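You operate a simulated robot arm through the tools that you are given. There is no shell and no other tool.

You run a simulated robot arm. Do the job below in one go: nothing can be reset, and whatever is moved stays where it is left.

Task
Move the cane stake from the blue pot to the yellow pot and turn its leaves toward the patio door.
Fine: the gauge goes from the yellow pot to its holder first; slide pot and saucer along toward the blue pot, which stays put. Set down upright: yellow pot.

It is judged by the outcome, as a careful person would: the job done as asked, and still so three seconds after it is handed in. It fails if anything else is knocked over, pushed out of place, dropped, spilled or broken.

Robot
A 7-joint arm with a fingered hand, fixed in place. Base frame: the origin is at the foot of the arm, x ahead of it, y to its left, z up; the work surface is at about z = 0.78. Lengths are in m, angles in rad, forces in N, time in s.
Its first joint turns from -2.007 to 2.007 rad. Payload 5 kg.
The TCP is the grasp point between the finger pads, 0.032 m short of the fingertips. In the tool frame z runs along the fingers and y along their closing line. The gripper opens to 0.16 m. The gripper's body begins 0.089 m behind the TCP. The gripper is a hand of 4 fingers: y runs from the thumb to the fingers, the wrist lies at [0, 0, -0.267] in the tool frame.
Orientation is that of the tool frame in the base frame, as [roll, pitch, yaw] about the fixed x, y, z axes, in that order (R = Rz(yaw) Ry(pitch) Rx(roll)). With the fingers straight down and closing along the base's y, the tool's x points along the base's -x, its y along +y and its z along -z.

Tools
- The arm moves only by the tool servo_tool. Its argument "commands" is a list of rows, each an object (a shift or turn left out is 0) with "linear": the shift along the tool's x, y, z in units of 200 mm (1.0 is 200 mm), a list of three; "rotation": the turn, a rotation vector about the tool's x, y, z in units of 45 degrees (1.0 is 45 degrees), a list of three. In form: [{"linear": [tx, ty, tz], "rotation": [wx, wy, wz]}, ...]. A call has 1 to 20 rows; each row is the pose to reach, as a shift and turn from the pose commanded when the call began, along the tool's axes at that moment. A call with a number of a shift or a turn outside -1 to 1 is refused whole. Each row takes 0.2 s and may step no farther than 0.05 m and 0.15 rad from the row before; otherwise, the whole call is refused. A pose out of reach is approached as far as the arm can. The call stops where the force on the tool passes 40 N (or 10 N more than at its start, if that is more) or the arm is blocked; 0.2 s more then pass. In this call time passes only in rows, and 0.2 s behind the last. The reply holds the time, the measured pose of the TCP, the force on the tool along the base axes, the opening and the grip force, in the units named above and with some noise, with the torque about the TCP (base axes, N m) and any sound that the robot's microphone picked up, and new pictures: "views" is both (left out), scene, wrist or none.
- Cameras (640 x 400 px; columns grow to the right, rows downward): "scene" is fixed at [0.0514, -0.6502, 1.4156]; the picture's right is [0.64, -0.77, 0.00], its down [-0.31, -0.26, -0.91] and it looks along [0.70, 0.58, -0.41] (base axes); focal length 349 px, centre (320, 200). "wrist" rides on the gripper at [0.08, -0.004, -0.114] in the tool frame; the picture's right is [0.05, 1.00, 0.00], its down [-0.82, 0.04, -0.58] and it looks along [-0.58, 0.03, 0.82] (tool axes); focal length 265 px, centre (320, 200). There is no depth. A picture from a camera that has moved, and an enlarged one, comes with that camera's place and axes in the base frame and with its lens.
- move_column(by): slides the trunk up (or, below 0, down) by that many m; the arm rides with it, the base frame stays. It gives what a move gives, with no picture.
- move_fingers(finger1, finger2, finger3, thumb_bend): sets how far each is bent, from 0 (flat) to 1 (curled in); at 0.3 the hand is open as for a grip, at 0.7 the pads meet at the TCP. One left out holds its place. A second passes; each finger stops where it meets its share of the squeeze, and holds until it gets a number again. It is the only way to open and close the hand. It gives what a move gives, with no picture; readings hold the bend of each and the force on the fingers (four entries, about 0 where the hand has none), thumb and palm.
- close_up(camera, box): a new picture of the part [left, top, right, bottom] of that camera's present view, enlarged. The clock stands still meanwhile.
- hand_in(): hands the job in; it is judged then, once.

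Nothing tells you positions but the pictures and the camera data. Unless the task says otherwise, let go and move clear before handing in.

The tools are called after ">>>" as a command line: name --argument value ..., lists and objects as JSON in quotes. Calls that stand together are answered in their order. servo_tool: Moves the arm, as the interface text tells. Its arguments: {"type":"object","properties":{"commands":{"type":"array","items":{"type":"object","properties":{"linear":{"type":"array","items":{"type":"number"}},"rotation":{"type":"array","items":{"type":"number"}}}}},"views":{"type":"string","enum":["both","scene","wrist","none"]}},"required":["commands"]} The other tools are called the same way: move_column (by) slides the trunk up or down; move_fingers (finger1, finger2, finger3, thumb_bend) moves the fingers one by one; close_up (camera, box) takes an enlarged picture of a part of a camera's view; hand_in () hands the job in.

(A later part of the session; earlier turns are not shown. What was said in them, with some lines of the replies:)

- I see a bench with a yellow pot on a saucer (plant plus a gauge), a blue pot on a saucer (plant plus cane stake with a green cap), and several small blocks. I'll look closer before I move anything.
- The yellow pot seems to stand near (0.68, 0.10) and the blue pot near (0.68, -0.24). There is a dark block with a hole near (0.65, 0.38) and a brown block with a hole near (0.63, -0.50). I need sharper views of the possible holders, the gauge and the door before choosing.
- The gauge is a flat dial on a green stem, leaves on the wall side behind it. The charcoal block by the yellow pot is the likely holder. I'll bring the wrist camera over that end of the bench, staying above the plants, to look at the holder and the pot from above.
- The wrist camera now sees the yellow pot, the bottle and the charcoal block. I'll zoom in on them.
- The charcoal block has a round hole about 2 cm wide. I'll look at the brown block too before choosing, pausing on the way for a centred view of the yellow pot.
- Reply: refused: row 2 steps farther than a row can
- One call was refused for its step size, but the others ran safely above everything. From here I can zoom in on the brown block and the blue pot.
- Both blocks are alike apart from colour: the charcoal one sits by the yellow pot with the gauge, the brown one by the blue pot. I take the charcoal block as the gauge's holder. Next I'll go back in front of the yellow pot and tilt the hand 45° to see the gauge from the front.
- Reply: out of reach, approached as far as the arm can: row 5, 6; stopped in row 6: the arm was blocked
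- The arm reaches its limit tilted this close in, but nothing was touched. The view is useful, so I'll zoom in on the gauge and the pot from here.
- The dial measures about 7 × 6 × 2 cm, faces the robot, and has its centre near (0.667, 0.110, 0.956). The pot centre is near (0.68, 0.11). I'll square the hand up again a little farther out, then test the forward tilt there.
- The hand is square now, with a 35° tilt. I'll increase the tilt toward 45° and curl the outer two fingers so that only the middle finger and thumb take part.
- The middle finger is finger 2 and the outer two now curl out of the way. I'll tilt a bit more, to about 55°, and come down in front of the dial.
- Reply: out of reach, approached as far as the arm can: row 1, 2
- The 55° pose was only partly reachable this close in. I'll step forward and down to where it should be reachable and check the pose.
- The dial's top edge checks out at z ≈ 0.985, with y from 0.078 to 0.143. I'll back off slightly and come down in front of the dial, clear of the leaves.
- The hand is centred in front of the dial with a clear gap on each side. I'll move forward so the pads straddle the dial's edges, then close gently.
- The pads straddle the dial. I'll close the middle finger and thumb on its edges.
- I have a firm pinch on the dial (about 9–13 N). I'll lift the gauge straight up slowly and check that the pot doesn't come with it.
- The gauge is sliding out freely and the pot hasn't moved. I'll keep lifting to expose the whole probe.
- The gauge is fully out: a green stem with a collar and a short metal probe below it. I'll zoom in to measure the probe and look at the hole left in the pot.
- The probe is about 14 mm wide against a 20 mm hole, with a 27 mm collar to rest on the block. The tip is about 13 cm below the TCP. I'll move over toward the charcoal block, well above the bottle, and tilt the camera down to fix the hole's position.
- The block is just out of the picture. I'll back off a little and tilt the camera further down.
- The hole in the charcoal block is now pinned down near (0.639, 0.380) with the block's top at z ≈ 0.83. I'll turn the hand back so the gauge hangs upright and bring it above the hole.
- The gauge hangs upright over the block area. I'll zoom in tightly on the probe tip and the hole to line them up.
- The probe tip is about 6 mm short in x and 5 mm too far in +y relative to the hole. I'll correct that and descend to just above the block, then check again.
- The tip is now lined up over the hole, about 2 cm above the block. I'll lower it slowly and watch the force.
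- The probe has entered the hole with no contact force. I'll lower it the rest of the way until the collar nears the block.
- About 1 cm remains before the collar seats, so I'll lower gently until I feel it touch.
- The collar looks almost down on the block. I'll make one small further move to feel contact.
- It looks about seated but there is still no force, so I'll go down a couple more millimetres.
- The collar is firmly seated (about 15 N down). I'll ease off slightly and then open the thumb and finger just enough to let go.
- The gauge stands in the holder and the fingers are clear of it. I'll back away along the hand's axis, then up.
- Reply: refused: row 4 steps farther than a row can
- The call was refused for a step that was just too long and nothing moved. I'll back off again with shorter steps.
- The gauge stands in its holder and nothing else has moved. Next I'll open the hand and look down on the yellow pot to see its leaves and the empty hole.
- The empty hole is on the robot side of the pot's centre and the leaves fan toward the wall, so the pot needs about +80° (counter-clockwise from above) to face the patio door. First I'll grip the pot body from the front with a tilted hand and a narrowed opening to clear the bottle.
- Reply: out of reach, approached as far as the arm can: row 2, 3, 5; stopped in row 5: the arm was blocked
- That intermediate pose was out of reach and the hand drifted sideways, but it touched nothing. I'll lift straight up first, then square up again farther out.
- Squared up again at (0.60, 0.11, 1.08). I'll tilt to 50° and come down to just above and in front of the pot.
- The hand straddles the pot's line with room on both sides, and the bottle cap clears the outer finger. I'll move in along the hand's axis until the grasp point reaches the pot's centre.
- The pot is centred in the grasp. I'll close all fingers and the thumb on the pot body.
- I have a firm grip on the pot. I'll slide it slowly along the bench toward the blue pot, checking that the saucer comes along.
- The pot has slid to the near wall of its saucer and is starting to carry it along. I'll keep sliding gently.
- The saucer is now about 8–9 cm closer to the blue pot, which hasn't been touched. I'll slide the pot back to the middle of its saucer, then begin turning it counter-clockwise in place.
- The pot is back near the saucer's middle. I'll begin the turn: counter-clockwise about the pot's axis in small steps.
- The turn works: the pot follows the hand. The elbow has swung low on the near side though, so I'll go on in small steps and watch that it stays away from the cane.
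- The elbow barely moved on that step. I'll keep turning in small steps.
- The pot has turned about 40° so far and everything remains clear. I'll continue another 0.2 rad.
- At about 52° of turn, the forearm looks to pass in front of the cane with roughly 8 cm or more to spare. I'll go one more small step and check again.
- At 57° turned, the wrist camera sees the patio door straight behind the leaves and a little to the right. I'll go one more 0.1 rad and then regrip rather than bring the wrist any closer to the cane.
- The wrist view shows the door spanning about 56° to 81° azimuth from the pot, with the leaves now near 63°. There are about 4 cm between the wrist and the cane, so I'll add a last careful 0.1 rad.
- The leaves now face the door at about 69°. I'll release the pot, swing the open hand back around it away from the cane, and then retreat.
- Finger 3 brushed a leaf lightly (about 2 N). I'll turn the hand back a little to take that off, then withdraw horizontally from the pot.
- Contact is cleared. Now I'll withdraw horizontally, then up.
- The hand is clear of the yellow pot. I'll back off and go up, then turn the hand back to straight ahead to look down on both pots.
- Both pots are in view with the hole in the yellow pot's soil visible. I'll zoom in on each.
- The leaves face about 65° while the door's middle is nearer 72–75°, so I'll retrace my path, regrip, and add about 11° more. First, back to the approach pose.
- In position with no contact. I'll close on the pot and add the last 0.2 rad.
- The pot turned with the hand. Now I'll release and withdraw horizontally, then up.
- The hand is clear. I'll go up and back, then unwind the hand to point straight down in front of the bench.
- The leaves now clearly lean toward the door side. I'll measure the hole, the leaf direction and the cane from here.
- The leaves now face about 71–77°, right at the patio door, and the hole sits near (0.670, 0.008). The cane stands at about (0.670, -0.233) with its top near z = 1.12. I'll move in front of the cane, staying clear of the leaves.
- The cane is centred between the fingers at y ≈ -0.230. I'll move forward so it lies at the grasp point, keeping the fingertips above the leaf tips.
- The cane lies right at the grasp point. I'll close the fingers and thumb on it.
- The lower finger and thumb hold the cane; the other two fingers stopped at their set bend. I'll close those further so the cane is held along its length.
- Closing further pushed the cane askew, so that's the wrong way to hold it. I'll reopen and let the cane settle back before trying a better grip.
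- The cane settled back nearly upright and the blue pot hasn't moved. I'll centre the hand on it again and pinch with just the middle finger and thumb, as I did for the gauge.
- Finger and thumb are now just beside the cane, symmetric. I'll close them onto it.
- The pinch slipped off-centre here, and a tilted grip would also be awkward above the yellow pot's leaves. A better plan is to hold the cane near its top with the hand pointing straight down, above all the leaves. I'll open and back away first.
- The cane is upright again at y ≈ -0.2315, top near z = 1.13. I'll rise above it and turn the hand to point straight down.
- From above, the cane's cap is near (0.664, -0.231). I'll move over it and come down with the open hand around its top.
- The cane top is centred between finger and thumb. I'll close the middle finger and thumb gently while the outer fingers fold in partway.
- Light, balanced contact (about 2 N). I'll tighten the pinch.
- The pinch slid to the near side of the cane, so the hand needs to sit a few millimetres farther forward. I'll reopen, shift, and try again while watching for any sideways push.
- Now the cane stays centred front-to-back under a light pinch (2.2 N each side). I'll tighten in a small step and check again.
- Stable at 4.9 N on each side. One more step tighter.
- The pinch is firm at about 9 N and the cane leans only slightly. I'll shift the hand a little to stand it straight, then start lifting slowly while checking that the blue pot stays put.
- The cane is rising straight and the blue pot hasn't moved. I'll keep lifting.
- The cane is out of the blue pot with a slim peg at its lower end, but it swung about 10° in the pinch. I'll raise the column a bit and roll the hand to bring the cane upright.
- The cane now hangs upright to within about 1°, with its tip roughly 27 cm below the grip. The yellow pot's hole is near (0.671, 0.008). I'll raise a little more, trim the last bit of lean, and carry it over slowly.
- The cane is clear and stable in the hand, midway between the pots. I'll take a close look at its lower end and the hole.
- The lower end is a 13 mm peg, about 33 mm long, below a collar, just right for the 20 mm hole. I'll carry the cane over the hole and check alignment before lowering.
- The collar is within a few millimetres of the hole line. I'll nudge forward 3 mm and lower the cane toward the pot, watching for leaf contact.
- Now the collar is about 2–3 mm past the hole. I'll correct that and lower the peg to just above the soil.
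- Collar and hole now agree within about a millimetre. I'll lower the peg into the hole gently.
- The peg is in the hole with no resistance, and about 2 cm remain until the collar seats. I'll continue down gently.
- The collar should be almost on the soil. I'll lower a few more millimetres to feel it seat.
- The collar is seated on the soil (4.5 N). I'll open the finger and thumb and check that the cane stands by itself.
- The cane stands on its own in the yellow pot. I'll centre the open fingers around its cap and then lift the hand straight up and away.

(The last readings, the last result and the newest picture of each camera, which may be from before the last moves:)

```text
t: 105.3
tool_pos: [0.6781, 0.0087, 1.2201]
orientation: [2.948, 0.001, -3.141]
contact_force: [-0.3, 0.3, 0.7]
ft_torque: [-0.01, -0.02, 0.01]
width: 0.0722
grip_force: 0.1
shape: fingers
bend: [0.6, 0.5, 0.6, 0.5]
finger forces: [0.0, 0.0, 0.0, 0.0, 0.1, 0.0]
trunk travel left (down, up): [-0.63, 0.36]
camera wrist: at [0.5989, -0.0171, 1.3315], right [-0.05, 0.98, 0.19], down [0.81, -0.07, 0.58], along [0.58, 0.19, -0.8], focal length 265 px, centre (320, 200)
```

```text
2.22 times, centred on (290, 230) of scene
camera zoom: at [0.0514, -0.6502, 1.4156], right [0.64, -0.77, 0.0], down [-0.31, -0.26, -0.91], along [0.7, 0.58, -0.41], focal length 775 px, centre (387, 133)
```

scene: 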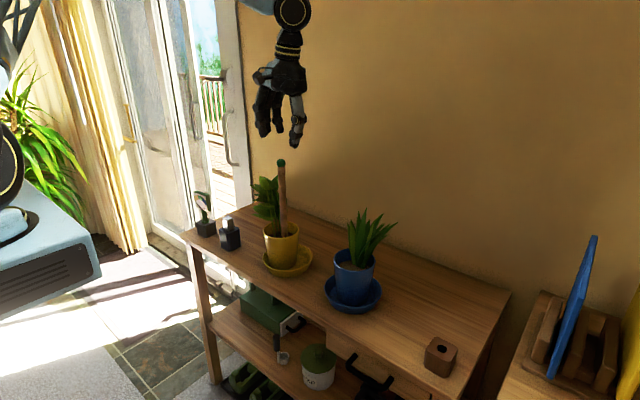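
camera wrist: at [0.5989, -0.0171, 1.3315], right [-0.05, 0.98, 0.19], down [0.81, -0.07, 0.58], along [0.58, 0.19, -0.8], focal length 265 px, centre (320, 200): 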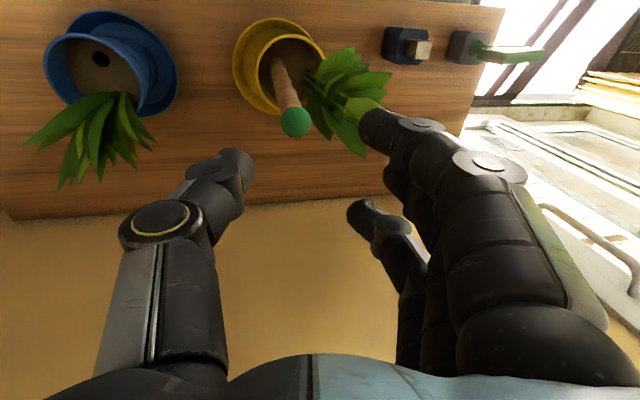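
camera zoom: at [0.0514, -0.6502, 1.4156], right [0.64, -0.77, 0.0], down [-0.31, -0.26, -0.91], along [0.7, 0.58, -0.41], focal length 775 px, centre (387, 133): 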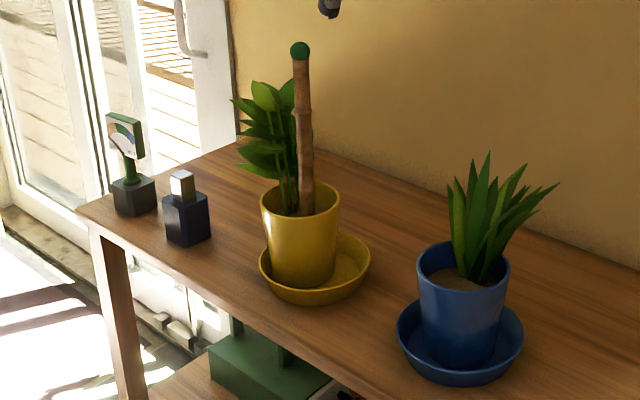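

The cane stands upright in the yellow pot, leaves toward the door, and nothing else looks disturbed. I'll check the details: pot in saucer, leaf direction, gauge, blue pot and blocks.

>>> close_up --camera "wrist" --box '[220, 10, 400, 160]'

>>> close_up --camera "scene" --box '[240, 150, 330, 290]'

>>> close_up --camera "scene" --box '[185, 180, 250, 260]'

>>> close_up --camera "scene" --box '[310, 190, 480, 390]'

```text
2.67 times, centred on (310, 85) of wrist
camera zoom: at [0.5989, -0.0171, 1.3315], right [-0.05, 0.98, 0.19], down [0.81, -0.07, 0.58], along [0.58, 0.19, -0.8], focal length 708 px, centre (347, 507)
```

zoom: 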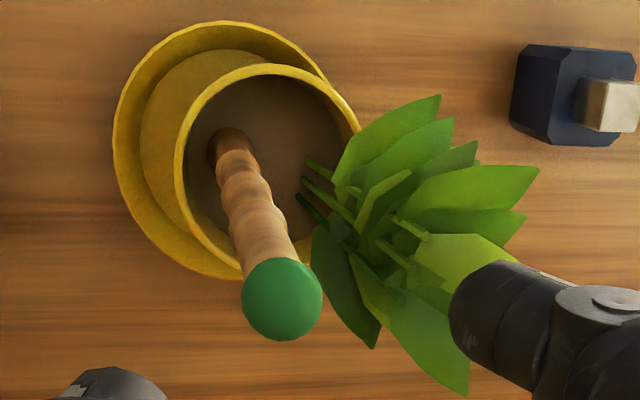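

```text
2.86 times, centred on (285, 220) of scene
camera zoom: at [0.0514, -0.6502, 1.4156], right [0.64, -0.77, 0.0], down [-0.31, -0.26, -0.91], along [0.7, 0.58, -0.41], focal length 996 px, centre (420, 143)
```

zoom: 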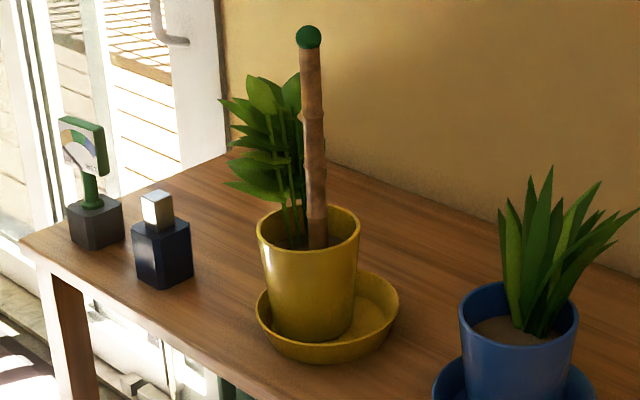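

```text
5.00 times, centred on (218, 220) of scene
camera zoom: at [0.0514, -0.6502, 1.4156], right [0.64, -0.77, 0.0], down [-0.31, -0.26, -0.91], along [0.7, 0.58, -0.41], focal length 1744 px, centre (832, 100)
```

zoom: 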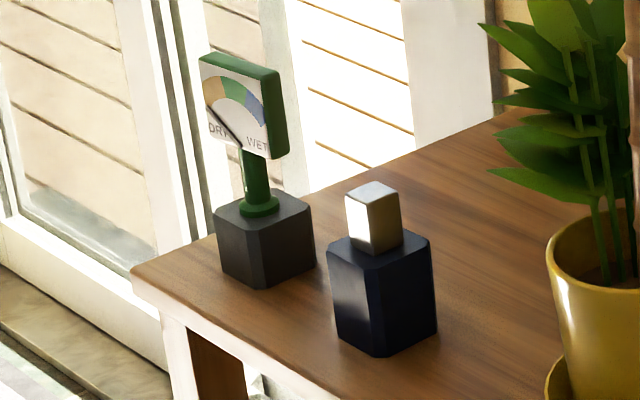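

```text
2.00 times, centred on (395, 290) of scene
camera zoom: at [0.0514, -0.6502, 1.4156], right [0.64, -0.77, 0.0], down [-0.31, -0.26, -0.91], along [0.7, 0.58, -0.41], focal length 697 px, centre (170, 20)
```

zoom: 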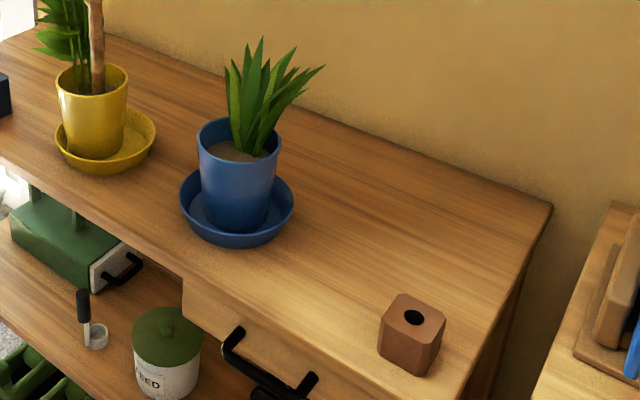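

All checks look good: gauge in its holder, blue pot and its saucer in place, yellow pot upright in its saucer, cane seated, leaves facing about 72°, toward the door. I'll move the hand well clear before handing in.

>>> servo_tool --commands '[{"linear": [0.15, 0.012, -0.062]}, {"linear": [0.3, 0.024, -0.123]}, {"linear": [0.45, 0.036, -0.184]}, {"linear": [0.6, 0.048, -0.245]}]' --views "both"

>>> close_up --camera "scene" --box '[180, 140, 400, 320]'

```text
t: 106.3
tool_pos: [0.5588, 0.01, 1.2705]
orientation: [2.949, 0.001, -3.14]
contact_force: [0.1, 0.4, 0.0]
ft_torque: [-0.01, 0.0, -0.01]
width: 0.0717
grip_force: 0.1
shape: fingers
bend: [0.6, 0.5, 0.6, 0.5]
finger forces: [0.1, 0.1, 0.0, 0.1, 0.0, 0.0]
trunk travel left (down, up): [-0.63, 0.36]
camera wrist: at [0.4784, -0.0156, 1.381], right [-0.05, 0.98, 0.19], down [0.81, -0.07, 0.58], along [0.58, 0.19, -0.79], focal length 265 px, centre (320, 200)
```

scene: 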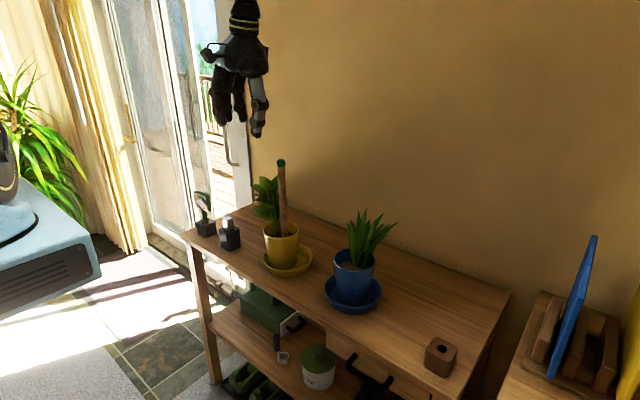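
wrist: 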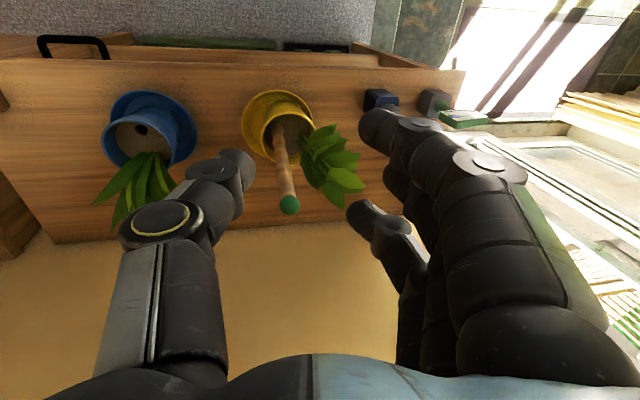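

```text
2.22 times, centred on (290, 230) of scene
camera zoom: at [0.0514, -0.6502, 1.4156], right [0.64, -0.77, 0.0], down [-0.31, -0.26, -0.91], along [0.7, 0.58, -0.41], focal length 775 px, centre (387, 133)
```

zoom: 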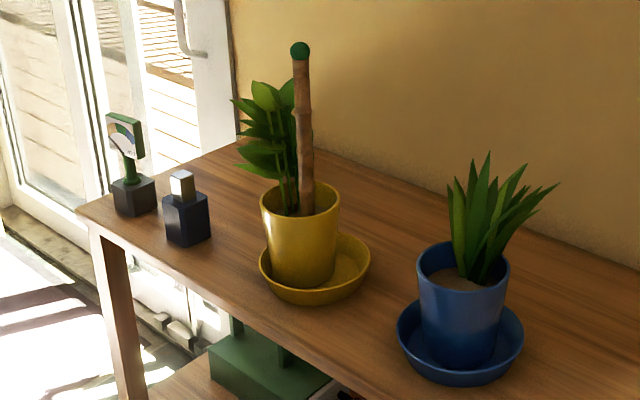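

The scene is settled with the hand well clear:
- The gauge is in its holder.
- The yellow pot and saucer have been slid toward the blue pot, which hasn't moved.
- The leaves face the patio door.
- The cane stands upright in the yellow pot.

I'm handing in now.

>>> hand_in

```text
The job is handed in.
```

The cane stake is now in the yellow pot, and the pot's leaves face the patio door. The job is handed in, but I haven't been told the verdict.

- **Gauge:** I moved it first and seated it in the charcoal block beside the yellow pot. A brown block of about the same size, with a matching hole, stands by the blue pot. I took the charcoal one to be the gauge's holder because it is nearest, so that part is my guess.
- **Yellow pot:** It slid about 9 cm toward the blue pot together with its saucer and stands upright. It sits about 1.5 cm off the saucer's centre, and I left it there rather than risk disturbing it.
- **Leaves:** I turned the pot about 70°, so the leaves point at roughly the middle of the door.
- **Cane:** It is seated in the hole the gauge left and stands on its own.
- **Other things:** The blue pot, its saucer, the bottle and the brown block look unmoved. One finger brushed a leaf of the yellow plant lightly (about 2 N), with no visible damage.
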